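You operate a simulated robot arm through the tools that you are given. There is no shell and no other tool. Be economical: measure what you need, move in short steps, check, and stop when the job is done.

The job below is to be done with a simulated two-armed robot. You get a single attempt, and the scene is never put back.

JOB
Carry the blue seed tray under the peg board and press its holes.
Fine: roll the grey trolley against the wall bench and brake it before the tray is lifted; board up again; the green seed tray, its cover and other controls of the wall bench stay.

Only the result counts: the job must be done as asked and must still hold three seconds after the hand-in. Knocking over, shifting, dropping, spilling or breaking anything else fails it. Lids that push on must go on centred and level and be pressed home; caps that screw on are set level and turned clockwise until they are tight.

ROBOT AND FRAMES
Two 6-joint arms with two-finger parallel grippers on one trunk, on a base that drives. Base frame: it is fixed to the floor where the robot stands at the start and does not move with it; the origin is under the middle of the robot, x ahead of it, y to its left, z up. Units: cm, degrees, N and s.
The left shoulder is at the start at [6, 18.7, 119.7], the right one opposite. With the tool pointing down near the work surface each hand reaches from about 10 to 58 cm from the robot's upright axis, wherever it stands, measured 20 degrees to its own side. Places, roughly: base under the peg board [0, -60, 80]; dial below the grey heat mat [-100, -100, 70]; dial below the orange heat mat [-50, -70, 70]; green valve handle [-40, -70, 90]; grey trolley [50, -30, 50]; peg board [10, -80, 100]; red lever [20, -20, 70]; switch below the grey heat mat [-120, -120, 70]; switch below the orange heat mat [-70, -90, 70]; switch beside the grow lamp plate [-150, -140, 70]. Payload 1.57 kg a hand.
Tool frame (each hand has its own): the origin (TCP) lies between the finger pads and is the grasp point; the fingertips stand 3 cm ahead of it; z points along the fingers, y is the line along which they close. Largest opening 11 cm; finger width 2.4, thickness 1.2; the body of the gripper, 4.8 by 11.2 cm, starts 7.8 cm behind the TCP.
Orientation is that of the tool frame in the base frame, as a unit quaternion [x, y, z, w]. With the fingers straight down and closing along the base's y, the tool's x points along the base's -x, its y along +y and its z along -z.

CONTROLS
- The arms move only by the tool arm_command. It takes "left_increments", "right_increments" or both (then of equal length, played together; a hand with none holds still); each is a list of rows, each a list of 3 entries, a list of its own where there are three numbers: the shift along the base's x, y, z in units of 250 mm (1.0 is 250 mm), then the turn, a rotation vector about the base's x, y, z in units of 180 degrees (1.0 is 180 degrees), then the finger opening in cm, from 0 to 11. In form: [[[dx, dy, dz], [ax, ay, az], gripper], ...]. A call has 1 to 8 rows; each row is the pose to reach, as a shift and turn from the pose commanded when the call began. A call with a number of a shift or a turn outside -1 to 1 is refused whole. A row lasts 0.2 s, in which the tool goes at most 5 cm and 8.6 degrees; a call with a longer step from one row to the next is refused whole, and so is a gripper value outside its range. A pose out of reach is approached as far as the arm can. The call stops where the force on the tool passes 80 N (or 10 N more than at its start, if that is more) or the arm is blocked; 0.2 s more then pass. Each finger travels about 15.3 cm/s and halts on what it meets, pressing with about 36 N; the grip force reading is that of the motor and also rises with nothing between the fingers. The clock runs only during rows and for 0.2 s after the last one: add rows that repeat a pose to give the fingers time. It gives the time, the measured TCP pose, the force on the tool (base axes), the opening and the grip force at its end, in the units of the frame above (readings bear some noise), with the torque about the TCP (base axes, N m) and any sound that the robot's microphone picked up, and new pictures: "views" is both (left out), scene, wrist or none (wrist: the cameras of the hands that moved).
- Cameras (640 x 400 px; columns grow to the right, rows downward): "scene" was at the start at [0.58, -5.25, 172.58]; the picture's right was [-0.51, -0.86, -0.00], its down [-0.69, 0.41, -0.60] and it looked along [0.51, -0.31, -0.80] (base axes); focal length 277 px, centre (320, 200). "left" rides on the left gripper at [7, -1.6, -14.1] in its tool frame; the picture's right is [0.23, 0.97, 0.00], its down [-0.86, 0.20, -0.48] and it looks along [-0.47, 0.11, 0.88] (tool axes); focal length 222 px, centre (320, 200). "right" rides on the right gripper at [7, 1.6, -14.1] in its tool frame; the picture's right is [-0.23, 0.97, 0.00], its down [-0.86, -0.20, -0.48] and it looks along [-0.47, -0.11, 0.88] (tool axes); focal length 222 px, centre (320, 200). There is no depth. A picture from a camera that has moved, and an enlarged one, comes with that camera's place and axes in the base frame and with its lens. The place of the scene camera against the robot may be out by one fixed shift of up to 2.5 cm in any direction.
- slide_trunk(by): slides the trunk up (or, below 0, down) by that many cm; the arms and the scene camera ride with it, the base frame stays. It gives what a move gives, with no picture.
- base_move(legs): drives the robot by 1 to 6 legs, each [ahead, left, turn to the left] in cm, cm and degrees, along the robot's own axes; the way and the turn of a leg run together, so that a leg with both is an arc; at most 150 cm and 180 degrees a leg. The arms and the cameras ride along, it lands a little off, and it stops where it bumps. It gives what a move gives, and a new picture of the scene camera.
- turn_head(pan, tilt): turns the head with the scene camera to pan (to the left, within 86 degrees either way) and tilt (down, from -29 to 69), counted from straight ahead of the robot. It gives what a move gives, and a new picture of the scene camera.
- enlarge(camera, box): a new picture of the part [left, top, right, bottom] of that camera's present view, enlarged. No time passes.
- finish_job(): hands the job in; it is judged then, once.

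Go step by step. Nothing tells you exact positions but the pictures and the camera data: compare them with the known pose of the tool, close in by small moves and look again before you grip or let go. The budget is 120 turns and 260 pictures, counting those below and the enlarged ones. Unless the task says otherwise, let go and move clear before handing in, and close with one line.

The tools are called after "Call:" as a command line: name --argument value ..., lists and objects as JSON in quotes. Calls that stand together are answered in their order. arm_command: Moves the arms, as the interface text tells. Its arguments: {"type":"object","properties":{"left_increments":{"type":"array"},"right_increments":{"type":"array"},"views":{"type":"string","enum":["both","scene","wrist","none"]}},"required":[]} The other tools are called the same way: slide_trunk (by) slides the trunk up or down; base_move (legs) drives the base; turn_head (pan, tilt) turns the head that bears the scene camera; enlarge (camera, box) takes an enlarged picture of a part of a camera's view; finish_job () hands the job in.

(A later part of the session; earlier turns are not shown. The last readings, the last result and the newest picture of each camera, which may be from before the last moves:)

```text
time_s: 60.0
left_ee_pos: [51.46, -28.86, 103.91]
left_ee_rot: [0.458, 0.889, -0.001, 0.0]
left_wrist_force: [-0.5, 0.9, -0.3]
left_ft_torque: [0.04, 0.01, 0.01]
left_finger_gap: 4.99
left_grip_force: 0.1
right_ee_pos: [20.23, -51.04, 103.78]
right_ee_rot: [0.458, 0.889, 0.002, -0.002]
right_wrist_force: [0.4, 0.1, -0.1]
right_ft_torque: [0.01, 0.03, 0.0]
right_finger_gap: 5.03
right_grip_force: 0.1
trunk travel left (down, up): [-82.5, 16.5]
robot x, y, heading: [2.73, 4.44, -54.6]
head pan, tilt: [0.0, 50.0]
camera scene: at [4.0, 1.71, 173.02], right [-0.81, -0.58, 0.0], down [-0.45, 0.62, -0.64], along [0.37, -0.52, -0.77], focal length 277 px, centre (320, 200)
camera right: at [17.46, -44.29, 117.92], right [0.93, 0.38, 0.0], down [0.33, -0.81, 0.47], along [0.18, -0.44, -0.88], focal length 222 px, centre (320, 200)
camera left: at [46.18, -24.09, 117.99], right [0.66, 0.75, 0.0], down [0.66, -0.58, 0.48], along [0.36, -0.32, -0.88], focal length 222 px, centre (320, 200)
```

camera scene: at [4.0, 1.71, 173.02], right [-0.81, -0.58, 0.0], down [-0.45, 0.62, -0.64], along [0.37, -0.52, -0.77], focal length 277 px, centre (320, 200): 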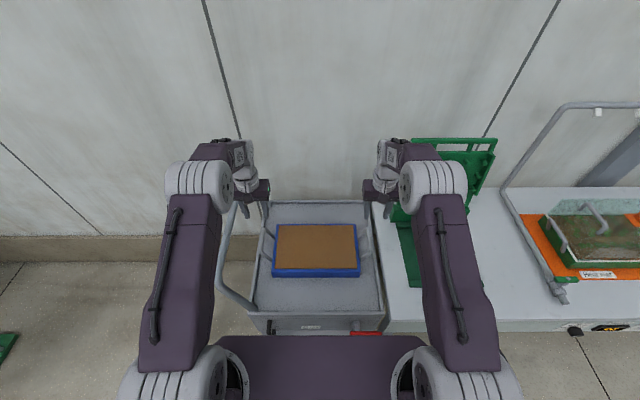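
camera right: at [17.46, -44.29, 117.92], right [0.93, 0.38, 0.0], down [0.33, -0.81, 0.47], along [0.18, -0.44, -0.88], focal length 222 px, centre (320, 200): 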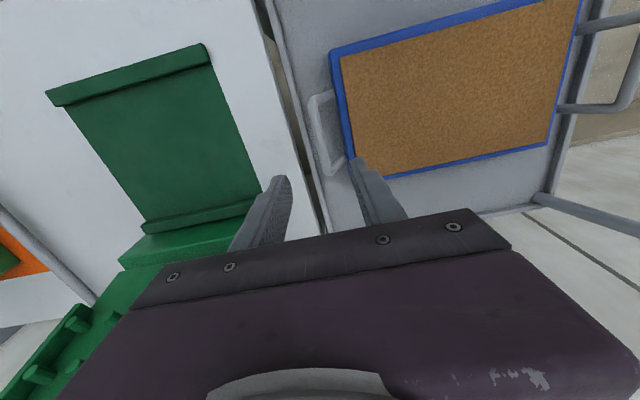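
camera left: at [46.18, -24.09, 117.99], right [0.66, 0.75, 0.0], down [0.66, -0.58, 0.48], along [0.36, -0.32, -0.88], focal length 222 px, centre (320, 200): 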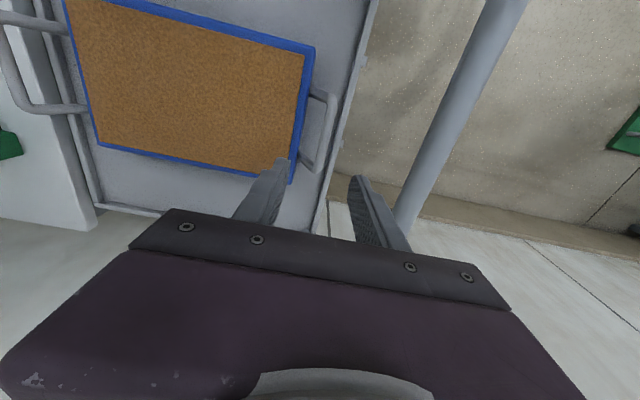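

Both hands are aligned within a few millimetres. I lower them to the handle bars.

Call:
arm_command --left_increments '[[[0.008, 0.01, -0.14], [0, 0, 0], 5], [[0.008, 0.015, -0.28], [0, 0, 0], 5], [[0.008, 0.018, -0.42], [0, 0, 0], 5], [[0.008, 0.018, -0.56], [0, 0, 0], 5], [[0.008, 0.018, -0.68], [0, 0, 0], 5]]' --right_increments '[[[0.004, 0.008, -0.14], [0, 0, 0], 5], [[0.004, 0.012, -0.28], [0, 0, 0], 5], [[0.004, 0.014, -0.42], [0, 0, 0], 5], [[0.004, 0.014, -0.56], [0, 0, 0], 5], [[0.004, 0.014, -0.68], [0, 0, 0], 5]]' --views "both"

```text
time_s: 61.2
left_ee_pos: [51.8, -28.18, 86.89]
left_ee_rot: [0.458, 0.889, 0.0, 0.001]
left_wrist_force: [0.5, 0.0, 0.4]
left_ft_torque: [0.03, 0.01, -0.01]
left_finger_gap: 5.0
left_grip_force: 0.0
right_ee_pos: [20.26, -50.48, 86.92]
right_ee_rot: [0.458, 0.889, 0.002, -0.002]
right_wrist_force: [-0.9, 0.4, 0.4]
right_ft_torque: [-0.01, 0.01, -0.03]
right_finger_gap: 5.0
right_grip_force: 0.0
trunk travel left (down, up): [-82.5, 16.5]
robot x, y, heading: [2.25, 4.53, -54.5]
head pan, tilt: [0.0, 50.0]
camera scene: at [3.95, 1.7, 173.03], right [-0.81, -0.58, 0.0], down [-0.45, 0.62, -0.64], along [0.37, -0.52, -0.77], focal length 277 px, centre (320, 200)
camera right: at [17.49, -43.85, 100.99], right [0.93, 0.38, 0.0], down [0.33, -0.81, 0.47], along [0.18, -0.44, -0.88], focal length 222 px, centre (320, 200)
camera left: at [46.4, -23.4, 100.99], right [0.66, 0.75, 0.0], down [0.66, -0.58, 0.48], along [0.36, -0.32, -0.88], focal length 222 px, centre (320, 200)
```

scene: 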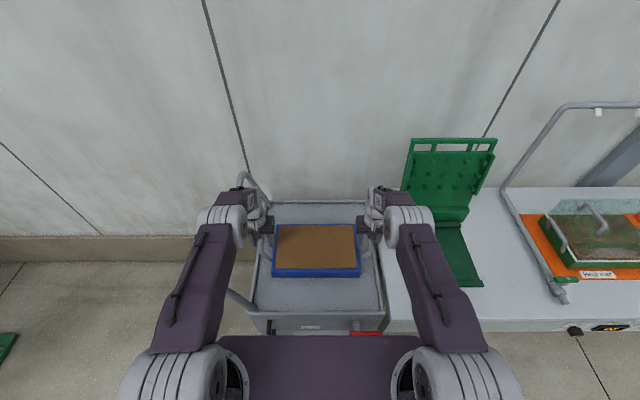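
right: 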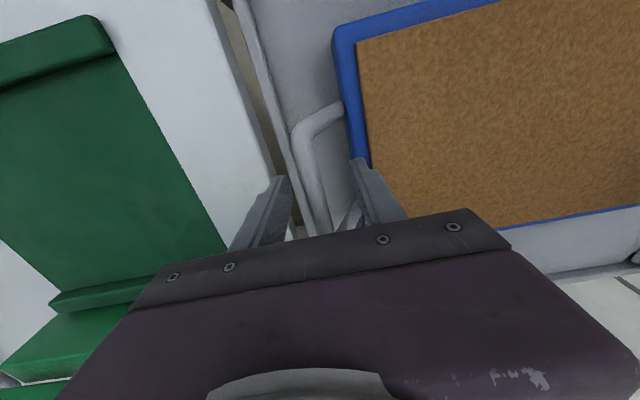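
left: 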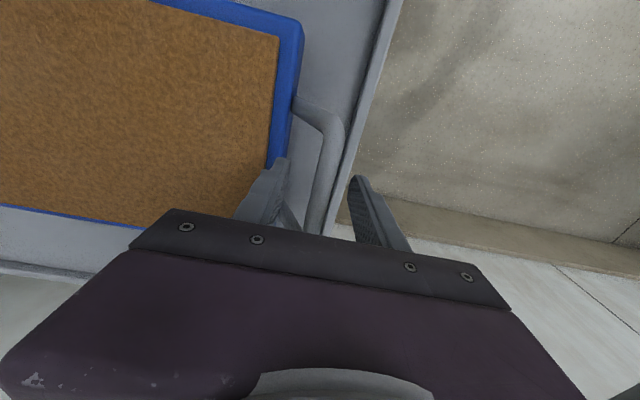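

Both bars lie between the fingers. I close both grippers.

Call:
arm_command --left_increments '[[[0, 0, 0], [0, 0, 0], 3.5], [[0, 0, 0], [0, 0, 0], 2], [[0, 0, 0], [0, 0, 0], 0.5], [[0, 0, 0], [0, 0, 0], 0.5]]' --right_increments '[[[0, 0, 0], [0, 0, 0], 3.5], [[0, 0, 0], [0, 0, 0], 2], [[0, 0, 0], [0, 0, 0], 0.5], [[0, 0, 0], [0, 0, 0], 0.5]]' --views "wrist"

```text
time_s: 62.2
left_ee_pos: [51.82, -28.07, 86.92]
left_ee_rot: [0.458, 0.889, -0.001, 0.0]
left_wrist_force: [13.3, 8.4, 0.5]
left_ft_torque: [-0.02, -0.08, 0.19]
left_finger_gap: 1.34
left_grip_force: 30.2
right_ee_pos: [20.06, -50.51, 86.99]
right_ee_rot: [0.457, 0.889, 0.0, -0.002]
right_wrist_force: [-12.5, -8.3, -0.8]
right_ft_torque: [-0.1, -0.04, 0.16]
right_finger_gap: 1.8
right_grip_force: 7.1
trunk travel left (down, up): [-82.5, 16.5]
robot x, y, heading: [2.59, 4.41, -54.6]
head pan, tilt: [0.0, 50.0]
camera right: at [17.42, -43.81, 101.02], right [0.93, 0.38, 0.0], down [0.33, -0.81, 0.47], along [0.18, -0.44, -0.88], focal length 222 px, centre (320, 200)
camera left: at [46.43, -23.29, 101.02], right [0.66, 0.75, 0.0], down [0.66, -0.58, 0.48], along [0.36, -0.32, -0.88], focal length 222 px, centre (320, 200)
```

right: 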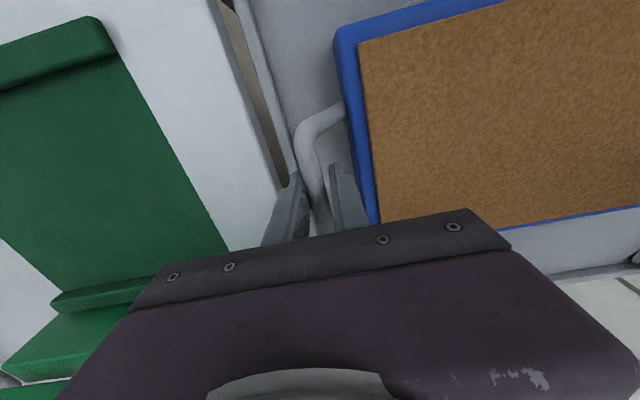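
left: 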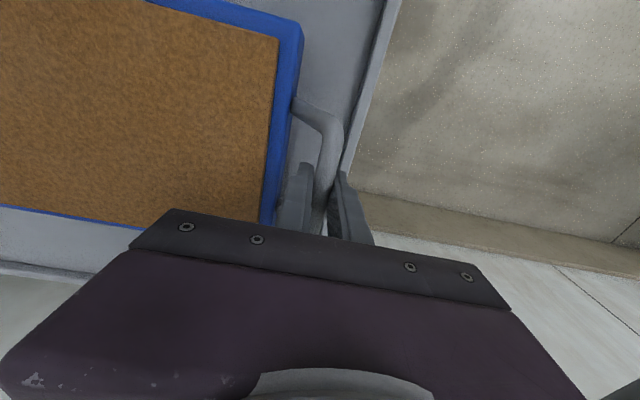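

The grips pull inward against each other. I ease each hand 3 mm outward and let the fingers close fully.

Call:
arm_command --left_increments '[[[0.006, 0.004, 0], [0, 0, 0], 0.5], [[0.01, 0.007, 0], [0, 0, 0], 0.3], [[0.01, 0.007, 0], [0, 0, 0], 0.3]]' --right_increments '[[[-0.006, -0.004, 0], [0, 0, 0], 0.5], [[-0.012, -0.009, 0], [0, 0, 0], 0.3], [[-0.012, -0.009, 0], [0, 0, 0], 0.3]]' --views "none"

```text
time_s: 63.0
left_ee_pos: [51.93, -28.18, 86.93]
left_ee_rot: [0.458, 0.889, -0.001, -0.001]
left_wrist_force: [-5.6, -4.2, -0.2]
left_ft_torque: [-0.32, -0.25, 0.27]
left_finger_gap: 1.36
left_grip_force: 30.6
right_ee_pos: [20.06, -50.72, 86.84]
right_ee_rot: [0.458, 0.889, 0.002, -0.001]
right_wrist_force: [4.5, 6.2, 0.0]
right_ft_torque: [0.19, 0.09, 0.25]
right_finger_gap: 1.36
right_grip_force: 30.2
trunk travel left (down, up): [-82.5, 16.5]
robot x, y, heading: [2.71, 4.66, -54.3]
head pan, tilt: [0.0, 50.0]
```

Both grips are firm at 1.36 cm. I lift with the trunk so the tray stays level.

Call:
slide_trunk --by 3

Call:
slide_trunk --by 7

Call:
turn_head --pan -15 --tilt 50

Call:
enlarge --camera "right" --box '[0, 0, 640, 400]'

```text
time_s: 63.8
left_ee_pos: [51.92, -28.0, 89.9]
left_ee_rot: [0.459, 0.889, -0.001, 0.0]
left_wrist_force: [-18.2, -13.7, -5.6]
left_ft_torque: [-0.22, -0.17, 0.27]
left_finger_gap: 1.35
left_grip_force: 30.1
right_ee_pos: [20.11, -50.64, 90.01]
right_ee_rot: [0.458, 0.889, 0.003, -0.002]
right_wrist_force: [18.1, 15.5, -5.1]
right_ft_torque: [0.26, 0.22, 0.34]
right_finger_gap: 1.34
right_grip_force: 30.1
trunk travel left (down, up): [-85.5, 13.5]
robot x, y, heading: [2.46, 4.56, -54.5]
head pan, tilt: [0.0, 50.0]
```

```text
time_s: 64.9
left_ee_pos: [51.98, -28.1, 96.88]
left_ee_rot: [0.457, 0.89, -0.002, -0.002]
left_wrist_force: [-25.7, -20.7, -6.0]
left_ft_torque: [-0.01, 0.02, 0.22]
left_finger_gap: 1.38
left_grip_force: 30.6
right_ee_pos: [20.05, -50.67, 96.94]
right_ee_rot: [0.459, 0.889, 0.002, -0.002]
right_wrist_force: [25.0, 20.2, -5.2]
right_ft_torque: [0.08, 0.03, 0.35]
right_finger_gap: 1.38
right_grip_force: 30.5
trunk travel left (down, up): [-92.5, 6.5]
robot x, y, heading: [2.57, 4.64, -54.5]
head pan, tilt: [0.0, 50.0]
```

```text
time_s: 65.7
left_ee_pos: [51.97, -28.11, 96.95]
left_ee_rot: [0.457, 0.889, -0.001, -0.001]
left_wrist_force: [-26.5, -20.2, -4.9]
left_ft_torque: [0.18, 0.1, 0.24]
left_finger_gap: 1.39
left_grip_force: 30.2
right_ee_pos: [20.21, -50.63, 96.85]
right_ee_rot: [0.458, 0.889, 0.003, -0.001]
right_wrist_force: [25.3, 20.3, -5.6]
right_ft_torque: [-0.09, -0.05, 0.33]
right_finger_gap: 1.34
right_grip_force: 30.1
trunk travel left (down, up): [-92.5, 6.5]
robot x, y, heading: [2.87, 4.8, -54.6]
head pan, tilt: [-15.0, 50.0]
camera scene: at [2.24, 0.68, 183.01], right [-0.94, -0.35, 0.0], down [-0.27, 0.72, -0.64], along [0.22, -0.6, -0.77], focal length 277 px, centre (320, 200)
```

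scene: 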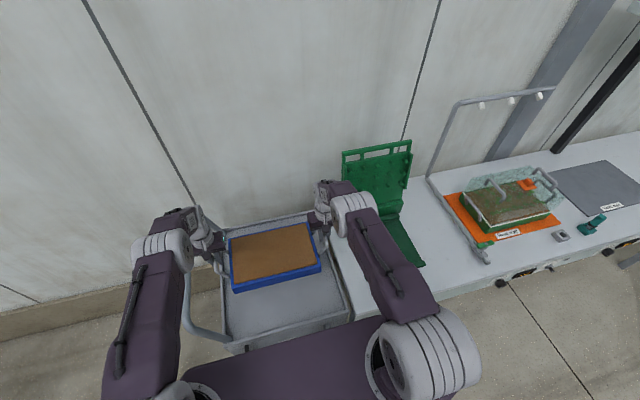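

```text
1.00 times, centred on (320, 200) of right (not enlarged: the box is as wide or as high as the picture)
camera zoom: at [17.33, -44.08, 111.0], right [0.93, 0.38, 0.0], down [0.33, -0.82, 0.47], along [0.18, -0.44, -0.88], focal length 222 px, centre (320, 200)
```

zoom: 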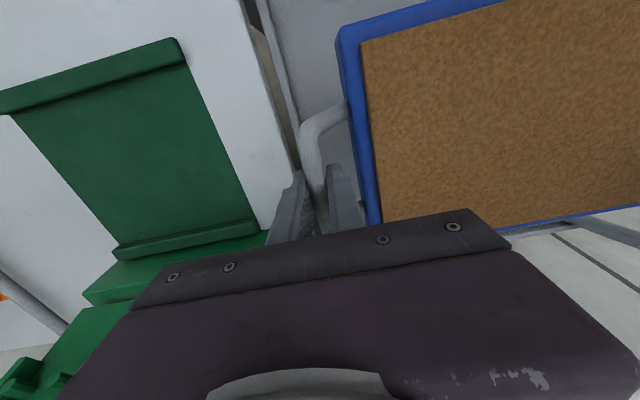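

The tray is up at about 1.1 kg, but the hands are pulling it apart. I ease them inward 4 mm each, then back off 2.5 cm and drive right by 44 cm to bring it over the plate.

Call:
arm_command --left_increments '[[[-0.006, -0.004, 0], [0, 0, 0], 0.3], [[-0.013, -0.0095, 0], [0, 0, 0], 0.3], [[-0.013, -0.0095, 0], [0, 0, 0], 0.3]]' --right_increments '[[[0.006, 0.004, 0], [0, 0, 0], 0.3], [[0.013, 0.0095, 0], [0, 0, 0], 0.3], [[0.013, 0.0095, 0], [0, 0, 0], 0.3]]' --views "none"

Call:
base_move --legs '[[-3.5, 0, 0], [0, -22, 0.3]]'

```text
time_s: 66.5
left_ee_pos: [51.99, -28.19, 96.85]
left_ee_rot: [0.458, 0.889, 0.0, 0.001]
left_wrist_force: [12.1, 6.8, -5.4]
left_ft_torque: [0.35, 0.27, 0.22]
left_finger_gap: 1.36
left_grip_force: 30.1
right_ee_pos: [20.09, -50.73, 96.97]
right_ee_rot: [0.458, 0.889, 0.001, -0.003]
right_wrist_force: [-12.4, -6.2, -5.5]
right_ft_torque: [-0.27, -0.21, 0.25]
right_finger_gap: 1.35
right_grip_force: 30.1
trunk travel left (down, up): [-92.5, 6.5]
robot x, y, heading: [2.44, 4.83, -54.2]
head pan, tilt: [-15.0, 50.0]
```

```text
time_s: 68.6
left_ee_pos: [32.43, -37.82, 96.84]
left_ee_rot: [0.455, 0.891, 0.0, 0.0]
left_wrist_force: [33.7, 22.0, -5.7]
left_ft_torque: [-0.22, -0.11, 0.27]
left_finger_gap: 1.37
left_grip_force: 29.8
right_ee_pos: [0.82, -60.67, 96.97]
right_ee_rot: [0.454, 0.891, -0.001, -0.004]
right_wrist_force: [-31.5, -22.0, -5.8]
right_ft_torque: [0.31, 0.22, 0.22]
right_finger_gap: 1.37
right_grip_force: 30.4
trunk travel left (down, up): [-92.5, 6.5]
robot x, y, heading: [-17.27, -5.79, -54.1]
head pan, tilt: [-15.0, 50.0]
camera scene: at [-17.27, -9.39, 183.01], right [-0.93, -0.36, 0.0], down [-0.28, 0.72, -0.64], along [0.23, -0.6, -0.77], focal length 277 px, centre (320, 200)
```

scene: 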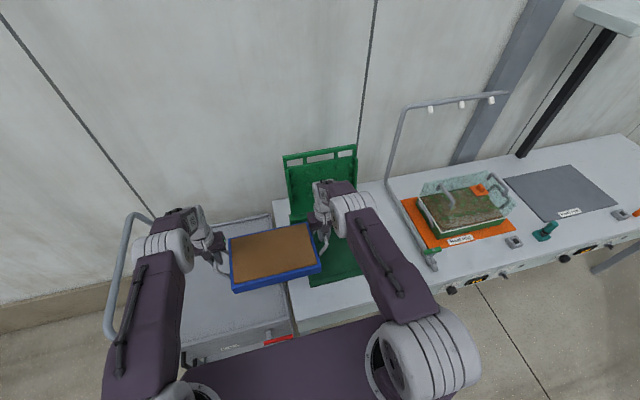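

The tray is over the trolley edge, level and steady. I ease the squeeze and drive the remaining 23 cm.

Call:
arm_command --left_increments '[[[0.004, 0.003, 0], [0, 0, 0], 0.3], [[0.008, 0.006, 0], [0, 0, 0], 0.3]]' --right_increments '[[[-0.004, -0.003, 0], [0, 0, 0], 0.3], [[-0.008, -0.006, 0], [0, 0, 0], 0.3]]' --views "none"

Call:
base_move --legs '[[0, -23, 0]]'

Call:
turn_head --pan 0 --tilt 55

Call:
enlarge --camera "right" --box '[0, 0, 640, 400]'

Call:
enlarge --camera "left" --box '[0, 0, 640, 400]'

```text
time_s: 69.2
left_ee_pos: [32.25, -37.89, 96.79]
left_ee_rot: [0.455, 0.891, -0.001, 0.0]
left_wrist_force: [-17.1, -14.0, -6.0]
left_ft_torque: [0.11, 0.08, 0.17]
left_finger_gap: 1.35
left_grip_force: 30.4
right_ee_pos: [0.52, -60.74, 96.97]
right_ee_rot: [0.454, 0.891, 0.001, -0.004]
right_wrist_force: [18.2, 13.8, -5.0]
right_ft_torque: [-0.05, -0.03, 0.09]
right_finger_gap: 1.36
right_grip_force: 30.2
trunk travel left (down, up): [-92.5, 6.5]
robot x, y, heading: [-17.54, -5.63, -54.1]
head pan, tilt: [-15.0, 50.0]
```

```text
time_s: 70.9
left_ee_pos: [14.05, -51.1, 96.82]
left_ee_rot: [0.453, 0.892, -0.002, 0.0]
left_wrist_force: [-29.4, -21.6, -4.5]
left_ft_torque: [-0.04, -0.01, 0.16]
left_finger_gap: 1.33
left_grip_force: 30.7
right_ee_pos: [-17.85, -74.01, 96.93]
right_ee_rot: [0.453, 0.891, 0.001, -0.002]
right_wrist_force: [29.0, 23.2, -5.0]
right_ft_torque: [0.08, 0.06, 0.15]
right_finger_gap: 1.34
right_grip_force: 30.4
trunk travel left (down, up): [-92.5, 6.5]
robot x, y, heading: [-36.07, -18.74, -54.1]
head pan, tilt: [-15.0, 50.0]
camera scene: at [-35.9, -22.66, 183.02], right [-0.93, -0.36, 0.0], down [-0.28, 0.71, -0.64], along [0.23, -0.6, -0.77], focal length 277 px, centre (320, 200)
```

scene: 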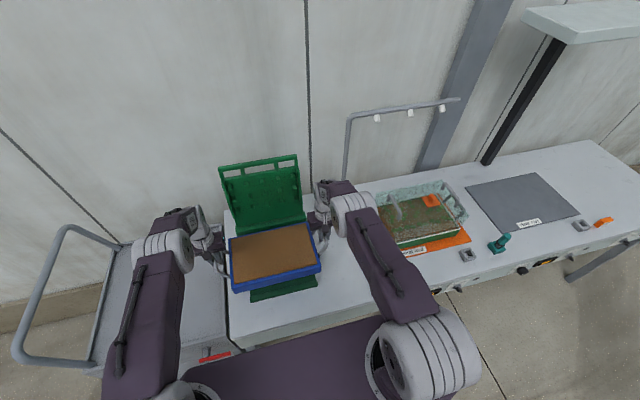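

```text
time_s: 71.7
left_ee_pos: [13.68, -51.46, 96.92]
left_ee_rot: [0.453, 0.891, -0.001, 0.001]
left_wrist_force: [-1.4, -1.3, -5.3]
left_ft_torque: [0.19, 0.11, 0.16]
left_finger_gap: 1.34
left_grip_force: 30.2
right_ee_pos: [-17.86, -74.16, 96.84]
right_ee_rot: [0.453, 0.892, 0.003, -0.002]
right_wrist_force: [1.3, 1.8, -5.5]
right_ft_torque: [-0.11, -0.12, 0.15]
right_finger_gap: 1.34
right_grip_force: 29.9
trunk travel left (down, up): [-92.5, 6.5]
robot x, y, heading: [-35.95, -19.24, -53.7]
head pan, tilt: [0.0, 55.0]
camera scene: at [-34.87, -21.63, 182.36], right [-0.81, -0.59, 0.0], down [-0.48, 0.66, -0.57], along [0.34, -0.46, -0.82], focal length 277 px, centre (320, 200)
```

scene: 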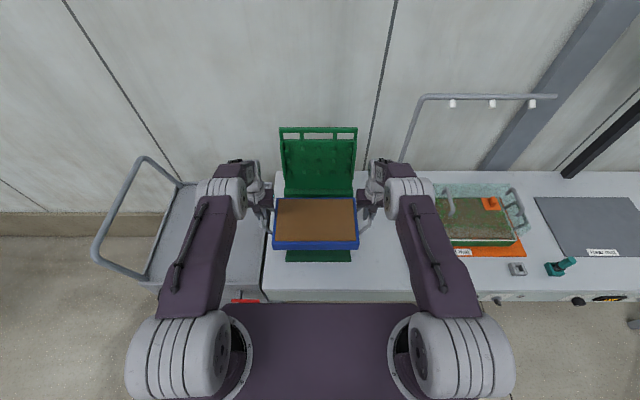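

```text
1.00 times, centred on (320, 200) of right (not enlarged: the box is as wide or as high as the picture)
camera zoom: at [-20.75, -67.53, 111.04], right [0.92, 0.39, 0.0], down [0.34, -0.81, 0.47], along [0.18, -0.44, -0.88], focal length 222 px, centre (320, 200)
```

zoom: 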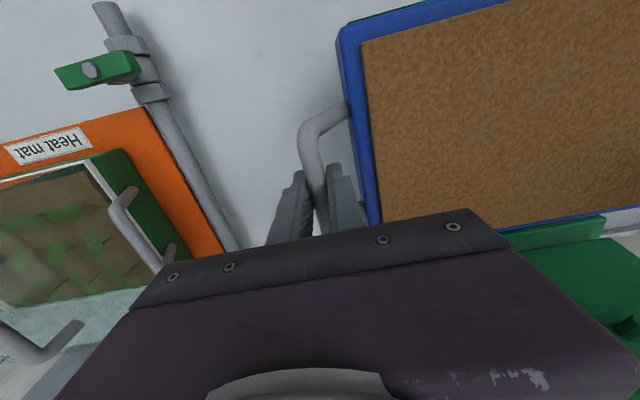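

```text
1.00 times, centred on (320, 200) of left (not enlarged: the box is as wide or as high as the picture)
camera zoom: at [8.28, -46.65, 111.0], right [0.65, 0.76, 0.0], down [0.66, -0.57, 0.48], along [0.36, -0.31, -0.88], focal length 222 px, centre (320, 200)
```

zoom: 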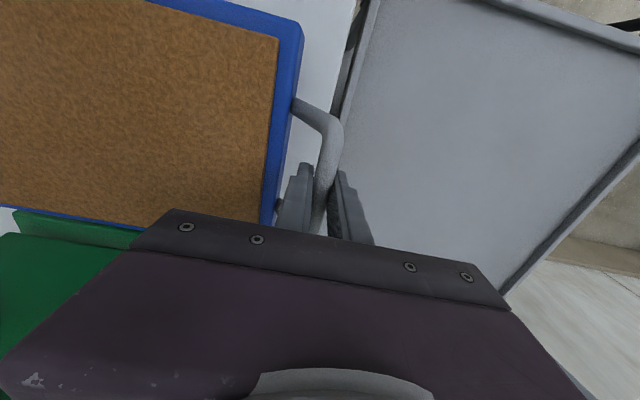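

The tray hovers over the plate. I zoom in to fine-align before lowering.

Call:
enlarge --camera "scene" --box '[250, 110, 390, 290]'

Call:
enlarge --camera "left" --box '[0, 150, 200, 300]'

Call:
enlarge --camera "right" --box '[440, 150, 640, 350]'

```text
2.22 times, centred on (320, 200) of scene
camera zoom: at [-34.87, -21.63, 182.36], right [-0.81, -0.59, 0.0], down [-0.48, 0.66, -0.57], along [0.34, -0.46, -0.82], focal length 616 px, centre (320, 200)
```

zoom: 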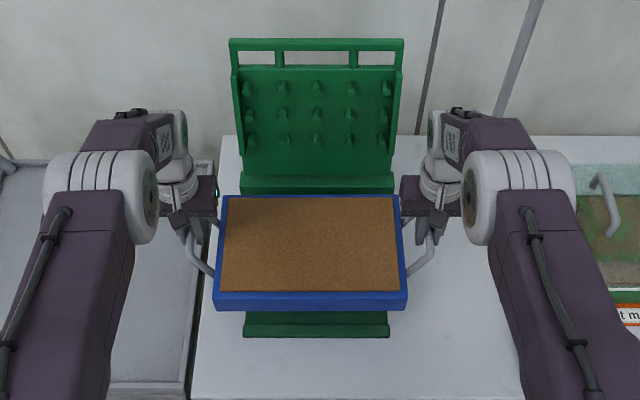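

```text
2.67 times, centred on (100, 225) of left
camera zoom: at [8.28, -46.65, 111.0], right [0.65, 0.76, 0.0], down [0.66, -0.57, 0.48], along [0.36, -0.31, -0.88], focal length 592 px, centre (907, 133)
```

zoom: 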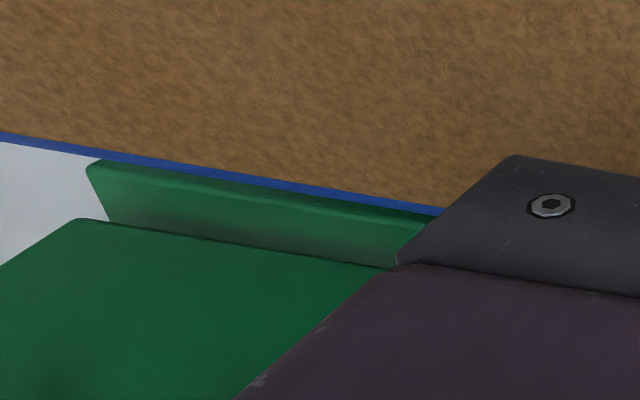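

```text
2.00 times, centred on (540, 250) of right
camera zoom: at [-20.75, -67.53, 111.04], right [0.92, 0.39, 0.0], down [0.34, -0.81, 0.47], along [0.18, -0.44, -0.88], focal length 444 px, centre (-120, 100)
```

zoom: 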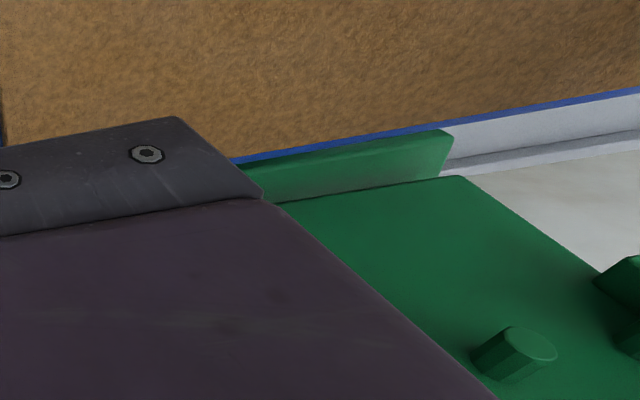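

Block ends seen from both wrists put the plate centre at u≈-39.7, n≈50.7. I shift the tray 1.1 cm right and 0.8 cm towards the wall, and lower it 4 cm.

Call:
arm_command --left_increments '[[[-0.008, -0.026, 0], [0, 0, 0], 0.3], [[-0.017, -0.052, 0], [0, 0, 0], 0.3], [[-0.017, -0.052, -0.05], [0, 0, 0], 0.3], [[-0.017, -0.052, -0.1], [0, 0, 0], 0.3], [[-0.017, -0.052, -0.16], [0, 0, 0], 0.3]]' --right_increments '[[[-0.008, -0.026, 0], [0, 0, 0], 0.3], [[-0.017, -0.052, 0], [0, 0, 0], 0.3], [[-0.017, -0.052, -0.05], [0, 0, 0], 0.3], [[-0.017, -0.052, -0.1], [0, 0, 0], 0.3], [[-0.017, -0.052, -0.16], [0, 0, 0], 0.3]]' --views "both"

Call:
enlarge --camera "scene" --box '[250, 110, 390, 290]'

```text
time_s: 72.9
left_ee_pos: [12.9, -51.99, 93.08]
left_ee_rot: [0.454, 0.891, -0.001, 0.001]
left_wrist_force: [0.4, -1.4, -4.5]
left_ft_torque: [-0.01, -0.04, 0.18]
left_finger_gap: 1.35
left_grip_force: 29.9
left hand out of reach, approached as far as the arm can: row 5
right_ee_pos: [-18.73, -74.82, 93.08]
right_ee_rot: [0.453, 0.891, 0.001, -0.002]
right_wrist_force: [0.1, 2.0, -4.8]
right_ft_torque: [0.13, 0.04, 0.13]
right_finger_gap: 1.36
right_grip_force: 30.2
right hand out of reach, approached as far as the arm can: row 5
trunk travel left (down, up): [-92.5, 6.5]
robot x, y, heading: [-36.18, -18.85, -53.8]
head pan, tilt: [0.0, 55.0]
camera scene: at [-34.83, -21.57, 182.37], right [-0.81, -0.59, 0.0], down [-0.48, 0.66, -0.57], along [0.34, -0.46, -0.82], focal length 277 px, centre (320, 200)
camera right: at [-21.61, -68.22, 107.22], right [0.92, 0.39, 0.0], down [0.34, -0.81, 0.47], along [0.18, -0.44, -0.88], focal length 222 px, centre (320, 200)
camera left: at [7.42, -47.35, 107.25], right [0.65, 0.76, 0.0], down [0.66, -0.57, 0.48], along [0.36, -0.31, -0.88], focal length 222 px, centre (320, 200)
```

scene: 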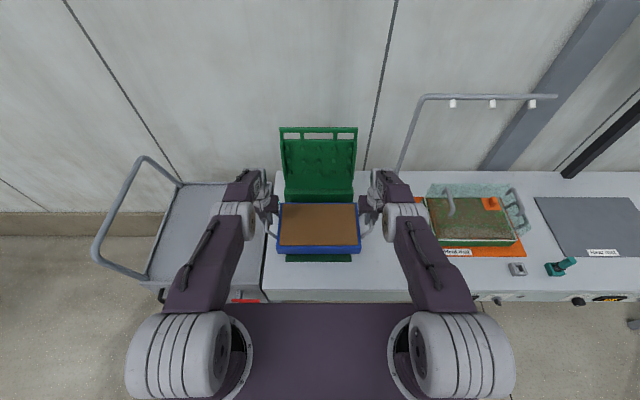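
right: 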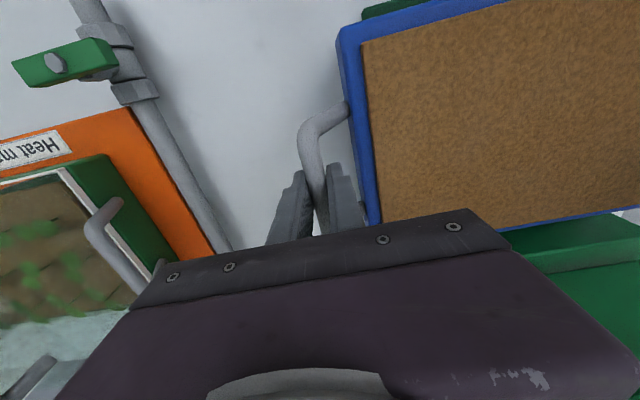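
left: 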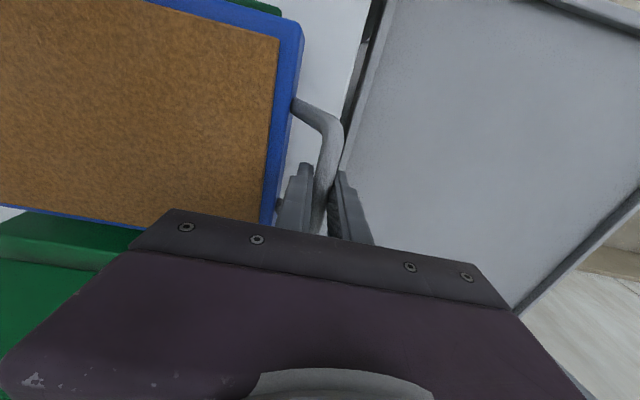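

```text
2.22 times, centred on (320, 200) of scene
camera zoom: at [-34.83, -21.57, 182.37], right [-0.81, -0.59, 0.0], down [-0.48, 0.66, -0.57], along [0.34, -0.46, -0.82], focal length 616 px, centre (320, 200)
```

zoom: 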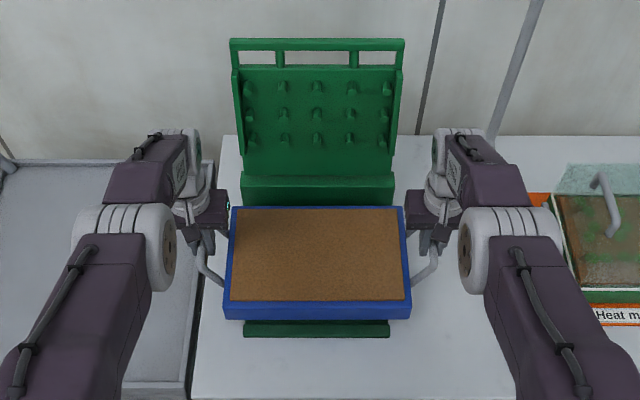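

u is now aligned (−39.6). The arms are at full reach with the trunk high, so I lower with the trunk, then nudge the tray towards the wall.

Call:
slide_trunk --by -2.5

Call:
base_move --legs '[[1.2, 0, 0]]'

Call:
enlarge --camera "scene" --box '[250, 110, 390, 290]'

Call:
enlarge --camera "right" --box '[340, 0, 640, 280]'

Call:
enlarge --camera "left" --box '[0, 0, 320, 280]'

```text
time_s: 73.6
left_ee_pos: [12.89, -52.01, 90.7]
left_ee_rot: [0.454, 0.891, -0.001, 0.0]
left_wrist_force: [1.3, -0.1, -1.0]
left_ft_torque: [0.25, 0.16, 0.21]
left_finger_gap: 1.37
left_grip_force: 30.1
right_ee_pos: [-18.87, -74.78, 90.65]
right_ee_rot: [0.453, 0.891, 0.001, -0.003]
right_wrist_force: [-0.5, -0.3, 0.4]
right_ft_torque: [0.29, 0.23, 0.17]
right_finger_gap: 1.36
right_grip_force: 30.3
trunk travel left (down, up): [-90.0, 9.0]
robot x, y, heading: [-35.83, -18.89, -54.1]
head pan, tilt: [0.0, 55.0]
```

```text
time_s: 74.4
left_ee_pos: [13.33, -52.81, 90.88]
left_ee_rot: [0.454, 0.891, -0.001, 0.001]
left_wrist_force: [2.5, 1.2, -5.1]
left_ft_torque: [0.1, 0.01, 0.12]
left_finger_gap: 1.34
left_grip_force: 30.6
right_ee_pos: [-18.15, -75.61, 90.66]
right_ee_rot: [0.453, 0.892, 0.001, -0.002]
right_wrist_force: [-2.3, -0.4, -5.1]
right_ft_torque: [-0.05, -0.05, 0.14]
right_finger_gap: 1.36
right_grip_force: 30.5
trunk travel left (down, up): [-90.0, 9.0]
robot x, y, heading: [-35.39, -19.84, -53.9]
head pan, tilt: [0.0, 55.0]
camera scene: at [-34.4, -22.07, 179.87], right [-0.81, -0.59, 0.0], down [-0.48, 0.66, -0.57], along [0.34, -0.47, -0.82], focal length 277 px, centre (320, 200)
```

scene: 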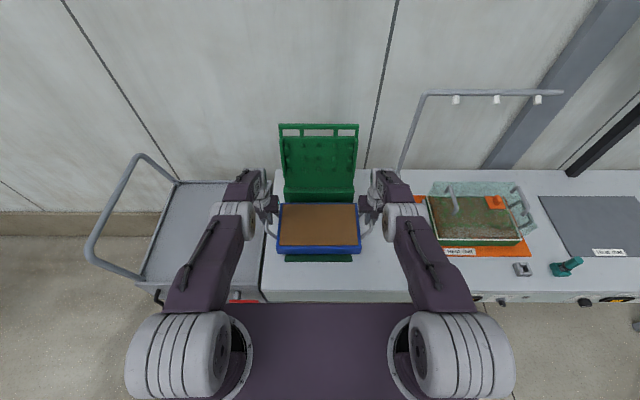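

```text
2.22 times, centred on (320, 200) of scene
camera zoom: at [-34.4, -22.07, 179.87], right [-0.81, -0.59, 0.0], down [-0.48, 0.66, -0.57], along [0.34, -0.47, -0.82], focal length 616 px, centre (320, 200)
```

zoom: 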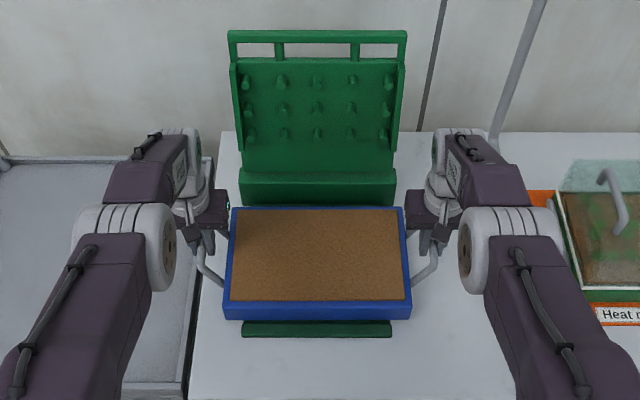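

```text
1.43 times, centred on (490, 140) of right
camera zoom: at [-21.05, -68.91, 104.88], right [0.92, 0.39, 0.0], down [0.34, -0.81, 0.48], along [0.18, -0.44, -0.88], focal length 317 px, centre (77, 286)
```

zoom: 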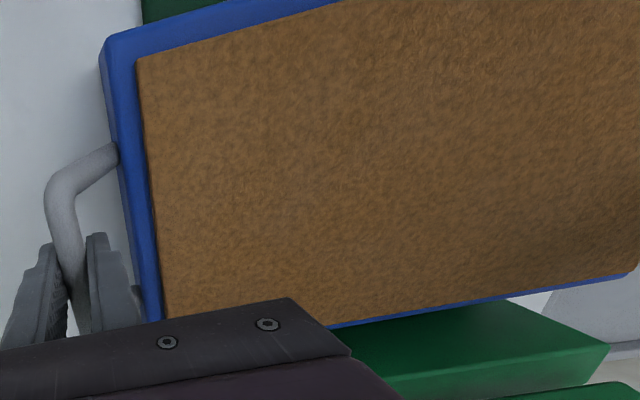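

```text
1.43 times, centred on (160, 140) of left
camera zoom: at [7.97, -48.04, 104.9], right [0.65, 0.76, 0.0], down [0.66, -0.57, 0.48], along [0.36, -0.32, -0.88], focal length 317 px, centre (549, 286)
```

zoom: 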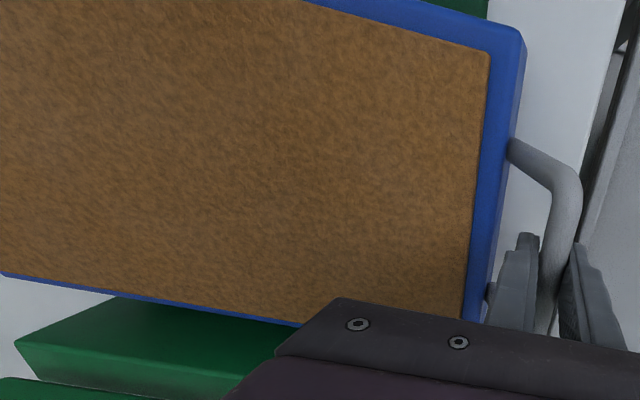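

Hands centred at u=-39.7, n=50.5. I lower in small trunk steps watching the weight come off.

Call:
slide_trunk --by -1.5

Call:
slide_trunk --by -1

```text
time_s: 75.0
left_ee_pos: [13.62, -52.85, 89.62]
left_ee_rot: [0.455, 0.891, -0.002, 0.005]
left_wrist_force: [1.0, -3.5, 17.1]
left_ft_torque: [-0.47, -0.37, 0.08]
left_finger_gap: 1.39
left_grip_force: 30.3
right_ee_pos: [-18.1, -75.7, 89.51]
right_ee_rot: [0.454, 0.891, 0.0, 0.002]
right_wrist_force: [2.6, -1.5, 18.4]
right_ft_torque: [-0.46, -0.35, 0.15]
right_finger_gap: 1.37
right_grip_force: 29.9
trunk travel left (down, up): [-88.5, 10.5]
robot x, y, heading: [-34.99, -20.16, -54.0]
head pan, tilt: [0.0, 55.0]
```

```text
time_s: 75.6
left_ee_pos: [13.19, -52.4, 88.27]
left_ee_rot: [0.454, 0.891, 0.0, -0.002]
left_wrist_force: [-2.5, 2.6, 4.0]
left_ft_torque: [0.18, 0.15, 0.08]
left_finger_gap: 1.37
left_grip_force: 30.0
right_ee_pos: [-18.36, -75.56, 88.25]
right_ee_rot: [0.454, 0.891, 0.001, 0.0]
right_wrist_force: [-2.0, 1.6, 23.5]
right_ft_torque: [-0.04, -0.01, 0.06]
right_finger_gap: 1.37
right_grip_force: 30.4
trunk travel left (down, up): [-87.5, 11.5]
robot x, y, heading: [-35.32, -19.87, -53.9]
head pan, tilt: [0.0, 55.0]
```

It touched at z≈89.6, then settled to 88.3. I look at how it sits.

Call:
enlarge --camera "scene" --box '[270, 170, 370, 280]'

Call:
enlarge --camera "right" --box '[340, 0, 640, 280]'

Call:
enlarge --camera "left" --box '[0, 0, 320, 280]'

```text
3.64 times, centred on (320, 225) of scene
camera zoom: at [-34.57, -21.77, 177.34], right [-0.81, -0.59, 0.0], down [-0.48, 0.66, -0.58], along [0.34, -0.47, -0.82], focal length 1009 px, centre (320, 109)
```

zoom: 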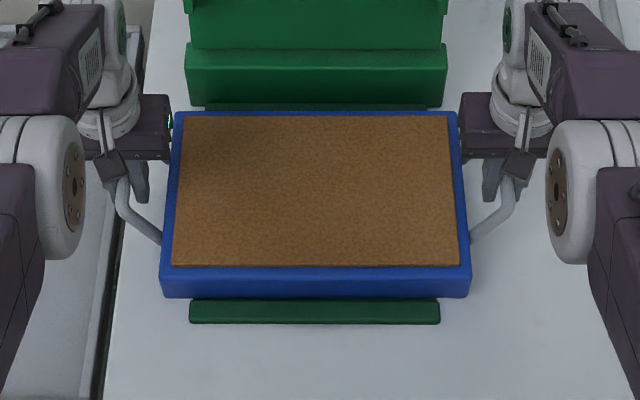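

```text
1.43 times, centred on (490, 140) of right
camera zoom: at [-21.18, -68.73, 102.44], right [0.92, 0.39, 0.0], down [0.34, -0.81, 0.48], along [0.18, -0.44, -0.88], focal length 317 px, centre (77, 286)
```

zoom: 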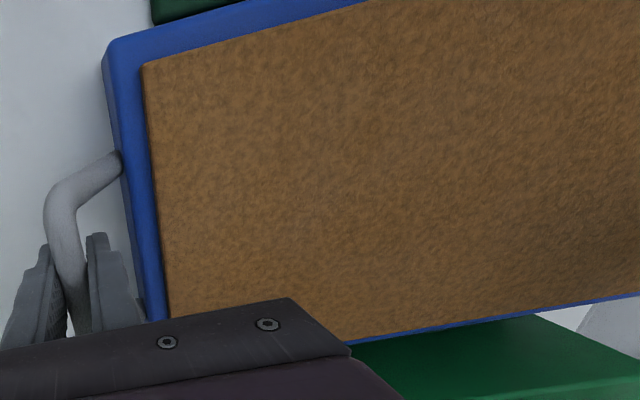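

```text
1.43 times, centred on (160, 140) of left
camera zoom: at [7.77, -47.76, 102.33], right [0.65, 0.76, 0.0], down [0.67, -0.57, 0.48], along [0.36, -0.31, -0.88], focal length 317 px, centre (549, 286)
```

zoom: 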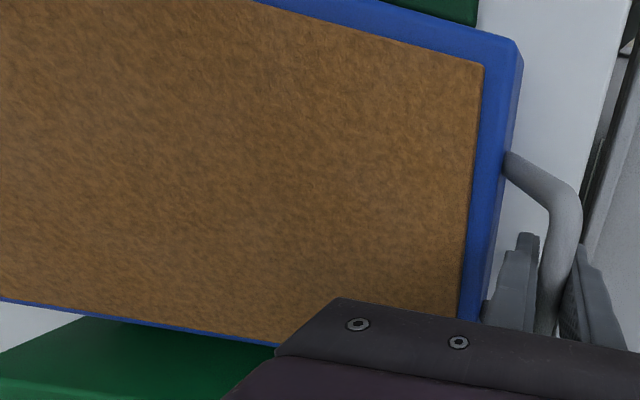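

The tray sits between the ridges, centred. I release both handles and raise the hands a little to check.

Call:
arm_command --left_increments '[[[0, 0, 0.01], [0, 0, 0], 2.5], [[0, 0, 0.01], [0, 0, 0], 4.5], [[0, 0, 0.01], [0, 0, 0], 4.5], [[0, 0, 0.1], [0, 0, 0], 4.5], [[0, 0, 0.25], [0, 0, 0], 4.5], [[0, 0, 0.4], [0, 0, 0], 4.5]]' --right_increments '[[[0, 0, 0.01], [0, 0, 0], 2.5], [[0, 0, 0.01], [0, 0, 0], 4.5], [[0, 0, 0.01], [0, 0, 0], 4.5], [[0, 0, 0.1], [0, 0, 0], 4.5], [[0, 0, 0.25], [0, 0, 0], 4.5], [[0, 0, 0.4], [0, 0, 0], 4.5]]' --views "both"

Call:
enlarge --camera "scene" --box '[250, 110, 390, 290]'

```text
time_s: 77.0
left_ee_pos: [13.44, -52.78, 98.34]
left_ee_rot: [0.453, 0.891, -0.001, 0.001]
left_wrist_force: [-0.3, 0.9, -0.4]
left_ft_torque: [0.0, 0.02, -0.02]
left_finger_gap: 4.5
left_grip_force: 0.1
right_ee_pos: [-18.27, -75.7, 98.36]
right_ee_rot: [0.453, 0.891, 0.002, -0.003]
right_wrist_force: [-1.1, 0.9, -0.2]
right_ft_torque: [-0.02, -0.01, 0.02]
right_finger_gap: 4.52
right_grip_force: 0.1
trunk travel left (down, up): [-87.5, 11.5]
robot x, y, heading: [-34.91, -19.93, -53.8]
head pan, tilt: [0.0, 55.0]
camera scene: at [-34.31, -22.22, 177.35], right [-0.81, -0.59, 0.0], down [-0.48, 0.66, -0.57], along [0.34, -0.46, -0.82], focal length 277 px, centre (320, 200)
camera right: at [-21.08, -68.94, 112.34], right [0.92, 0.39, 0.0], down [0.34, -0.81, 0.47], along [0.18, -0.44, -0.88], focal length 222 px, centre (320, 200)
camera left: at [8.01, -48.16, 112.4], right [0.65, 0.76, 0.0], down [0.66, -0.57, 0.48], along [0.36, -0.31, -0.88], focal length 222 px, centre (320, 200)
```

scene: 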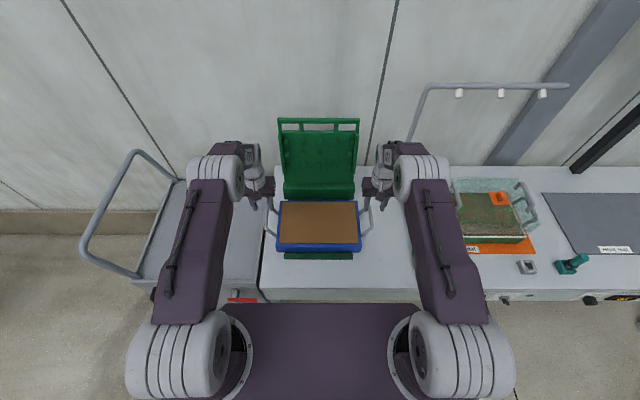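
right: 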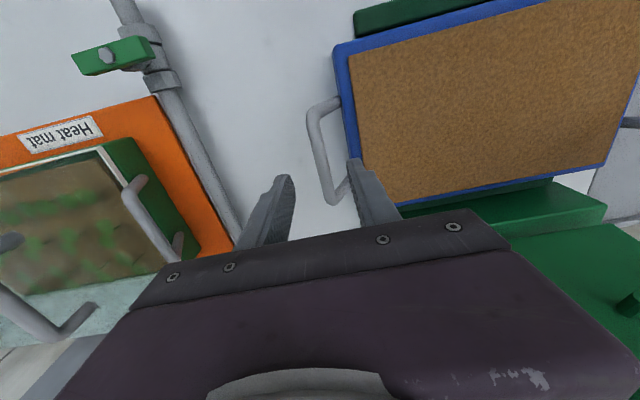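
left: 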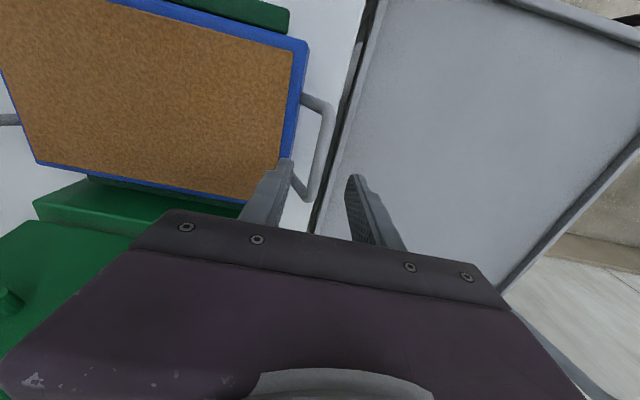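

```text
2.22 times, centred on (320, 200) of scene
camera zoom: at [-34.31, -22.22, 177.35], right [-0.81, -0.59, 0.0], down [-0.48, 0.66, -0.57], along [0.34, -0.46, -0.82], focal length 616 px, centre (320, 200)
```

zoom: 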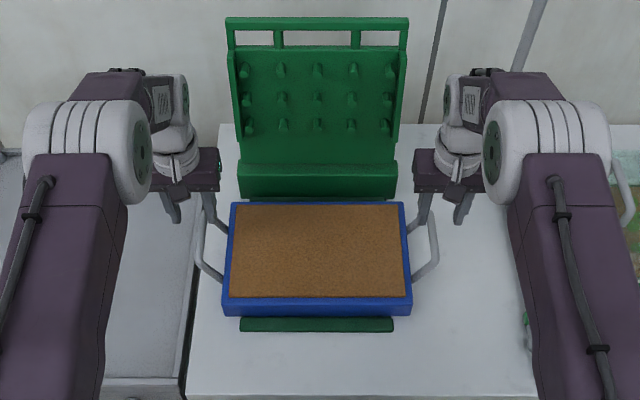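

The tray sits well. The board's handle bar triangulates to n≈72, z≈117, and the plan is a 45° fork around it to pull it over, press, and lift it back. I first raise and retract the hands, then shift the base so the right shoulder faces the middle of the bar.

Call:
arm_command --left_increments '[[[0, 0, 0.12], [0, 0, 0], 4.5], [[-0.03, 0.04, 0.25], [0, 0, 0], 4.5], [[-0.06, 0.08, 0.4], [0, 0, 0], 4.5], [[-0.1, 0.14, 0.55], [0, 0, 0], 4.5], [[-0.14, 0.19, 0.7], [0, 0, 0], 4.5], [[-0.18, 0.25, 0.8], [0, 0, 0], 4.5], [[-0.22, 0.3, 0.9], [0, 0, 0], 4.5]]' --right_increments '[[[0, 0, 0.12], [0, 0, 0], 4.5], [[-0.03, 0.04, 0.25], [0, 0, 0], 4.5], [[-0.06, 0.08, 0.4], [0, 0, 0], 4.5], [[-0.1, 0.14, 0.55], [0, 0, 0], 4.5], [[-0.14, 0.19, 0.7], [0, 0, 0], 4.5], [[-0.18, 0.25, 0.8], [0, 0, 0], 4.5], [[-0.22, 0.3, 0.9], [0, 0, 0], 4.5]]' --views "none"

Call:
base_move --legs '[[0, 18, 0]]'

Call:
arm_command --right_increments '[[[0, 0, 0], [0, 0, 0.045], 4.5], [[0, 0, 0], [0, 0, 0.09], 4.5], [[0, 0, 0], [0, 0, 0.135], 4.5], [[0, 0, 0], [0, 0, 0.18], 4.5], [[0, 0, 0], [0, 0, 0.225], 4.5], [[0, 0, 0], [0, 0, 0.27], 4.5], [[0, 0, 0], [0, 0, 0.315], 4.5], [[0, 0, 0], [0, 0, 0.36], 4.5]]' --views "both"

```text
time_s: 78.6
left_ee_pos: [7.76, -45.18, 120.81]
left_ee_rot: [0.453, 0.892, -0.001, 0.002]
left_wrist_force: [-0.1, 0.2, 0.3]
left_ft_torque: [0.02, 0.04, 0.03]
left_finger_gap: 4.5
left_grip_force: 0.0
right_ee_pos: [-23.57, -67.98, 120.73]
right_ee_rot: [0.454, 0.891, 0.002, -0.001]
right_wrist_force: [0.0, 0.3, -0.3]
right_ft_torque: [-0.03, -0.03, -0.03]
right_finger_gap: 4.5
right_grip_force: 0.0
trunk travel left (down, up): [-87.5, 11.5]
robot x, y, heading: [-34.95, -19.66, -53.8]
head pan, tilt: [0.0, 55.0]
```

```text
time_s: 80.0
left_ee_pos: [21.88, -35.1, 120.72]
left_ee_rot: [0.452, 0.892, 0.002, 0.002]
left_wrist_force: [-0.8, 0.6, 0.4]
left_ft_torque: [0.01, -0.03, -0.01]
left_finger_gap: 4.48
left_grip_force: 0.0
right_ee_pos: [-9.56, -58.12, 120.61]
right_ee_rot: [0.453, 0.892, 0.003, -0.001]
right_wrist_force: [-0.8, 0.0, 0.2]
right_ft_torque: [0.01, 0.0, 0.04]
right_finger_gap: 4.5
right_grip_force: 0.1
trunk travel left (down, up): [-87.5, 11.5]
robot x, y, heading: [-21.26, -9.04, -53.7]
head pan, tilt: [0.0, 55.0]
camera scene: at [-20.52, -12.37, 177.36], right [-0.81, -0.59, 0.0], down [-0.48, 0.66, -0.57], along [0.34, -0.46, -0.82], focal length 277 px, centre (320, 200)
```

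scene: 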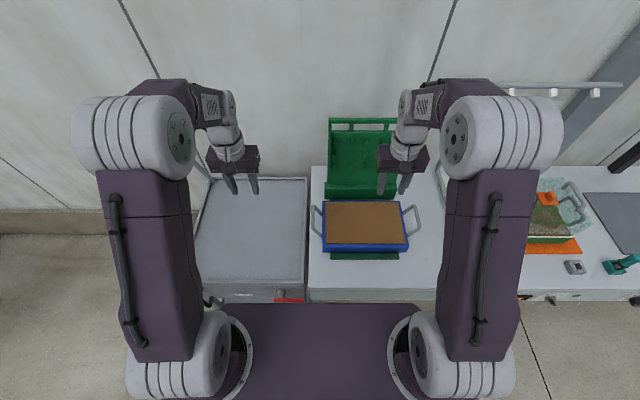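

```text
time_s: 81.8
left_ee_pos: [22.02, -34.98, 120.75]
left_ee_rot: [0.452, 0.892, 0.0, 0.0]
left_wrist_force: [-0.6, 0.0, -0.3]
left_ft_torque: [0.01, 0.03, 0.02]
left_finger_gap: 4.5
left_grip_force: 0.1
right_ee_pos: [-9.25, -57.82, 120.69]
right_ee_rot: [-0.097, 0.995, 0.0, -0.002]
right_wrist_force: [-0.6, 0.2, -0.1]
right_ft_torque: [-0.01, 0.04, -0.01]
right_finger_gap: 4.51
right_grip_force: 0.1
trunk travel left (down, up): [-87.5, 11.5]
robot x, y, heading: [-21.09, -9.8, -53.8]
head pan, tilt: [0.0, 55.0]
camera scene: at [-20.14, -12.07, 177.37], right [-0.81, -0.59, 0.0], down [-0.48, 0.66, -0.57], along [0.34, -0.46, -0.82], focal length 277 px, centre (320, 200)
camera right: at [-16.44, -57.51, 134.79], right [0.04, 1.0, 0.0], down [0.88, -0.03, 0.47], along [0.47, -0.02, -0.88], focal length 222 px, centre (320, 200)
```

scene: 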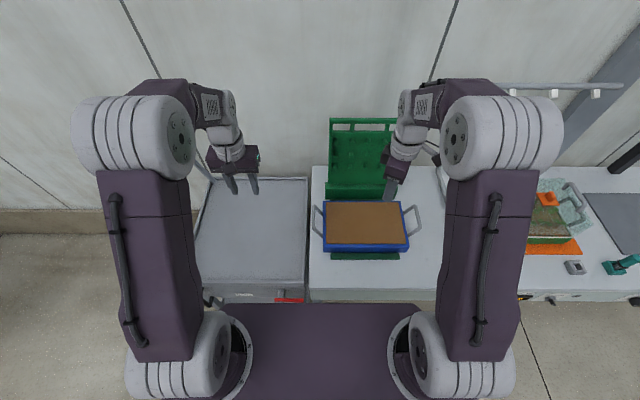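
right: 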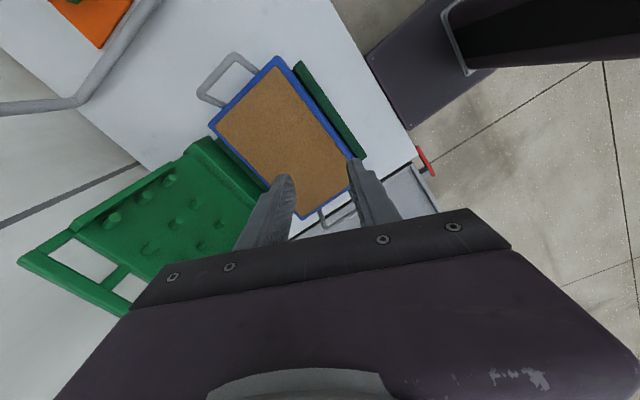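

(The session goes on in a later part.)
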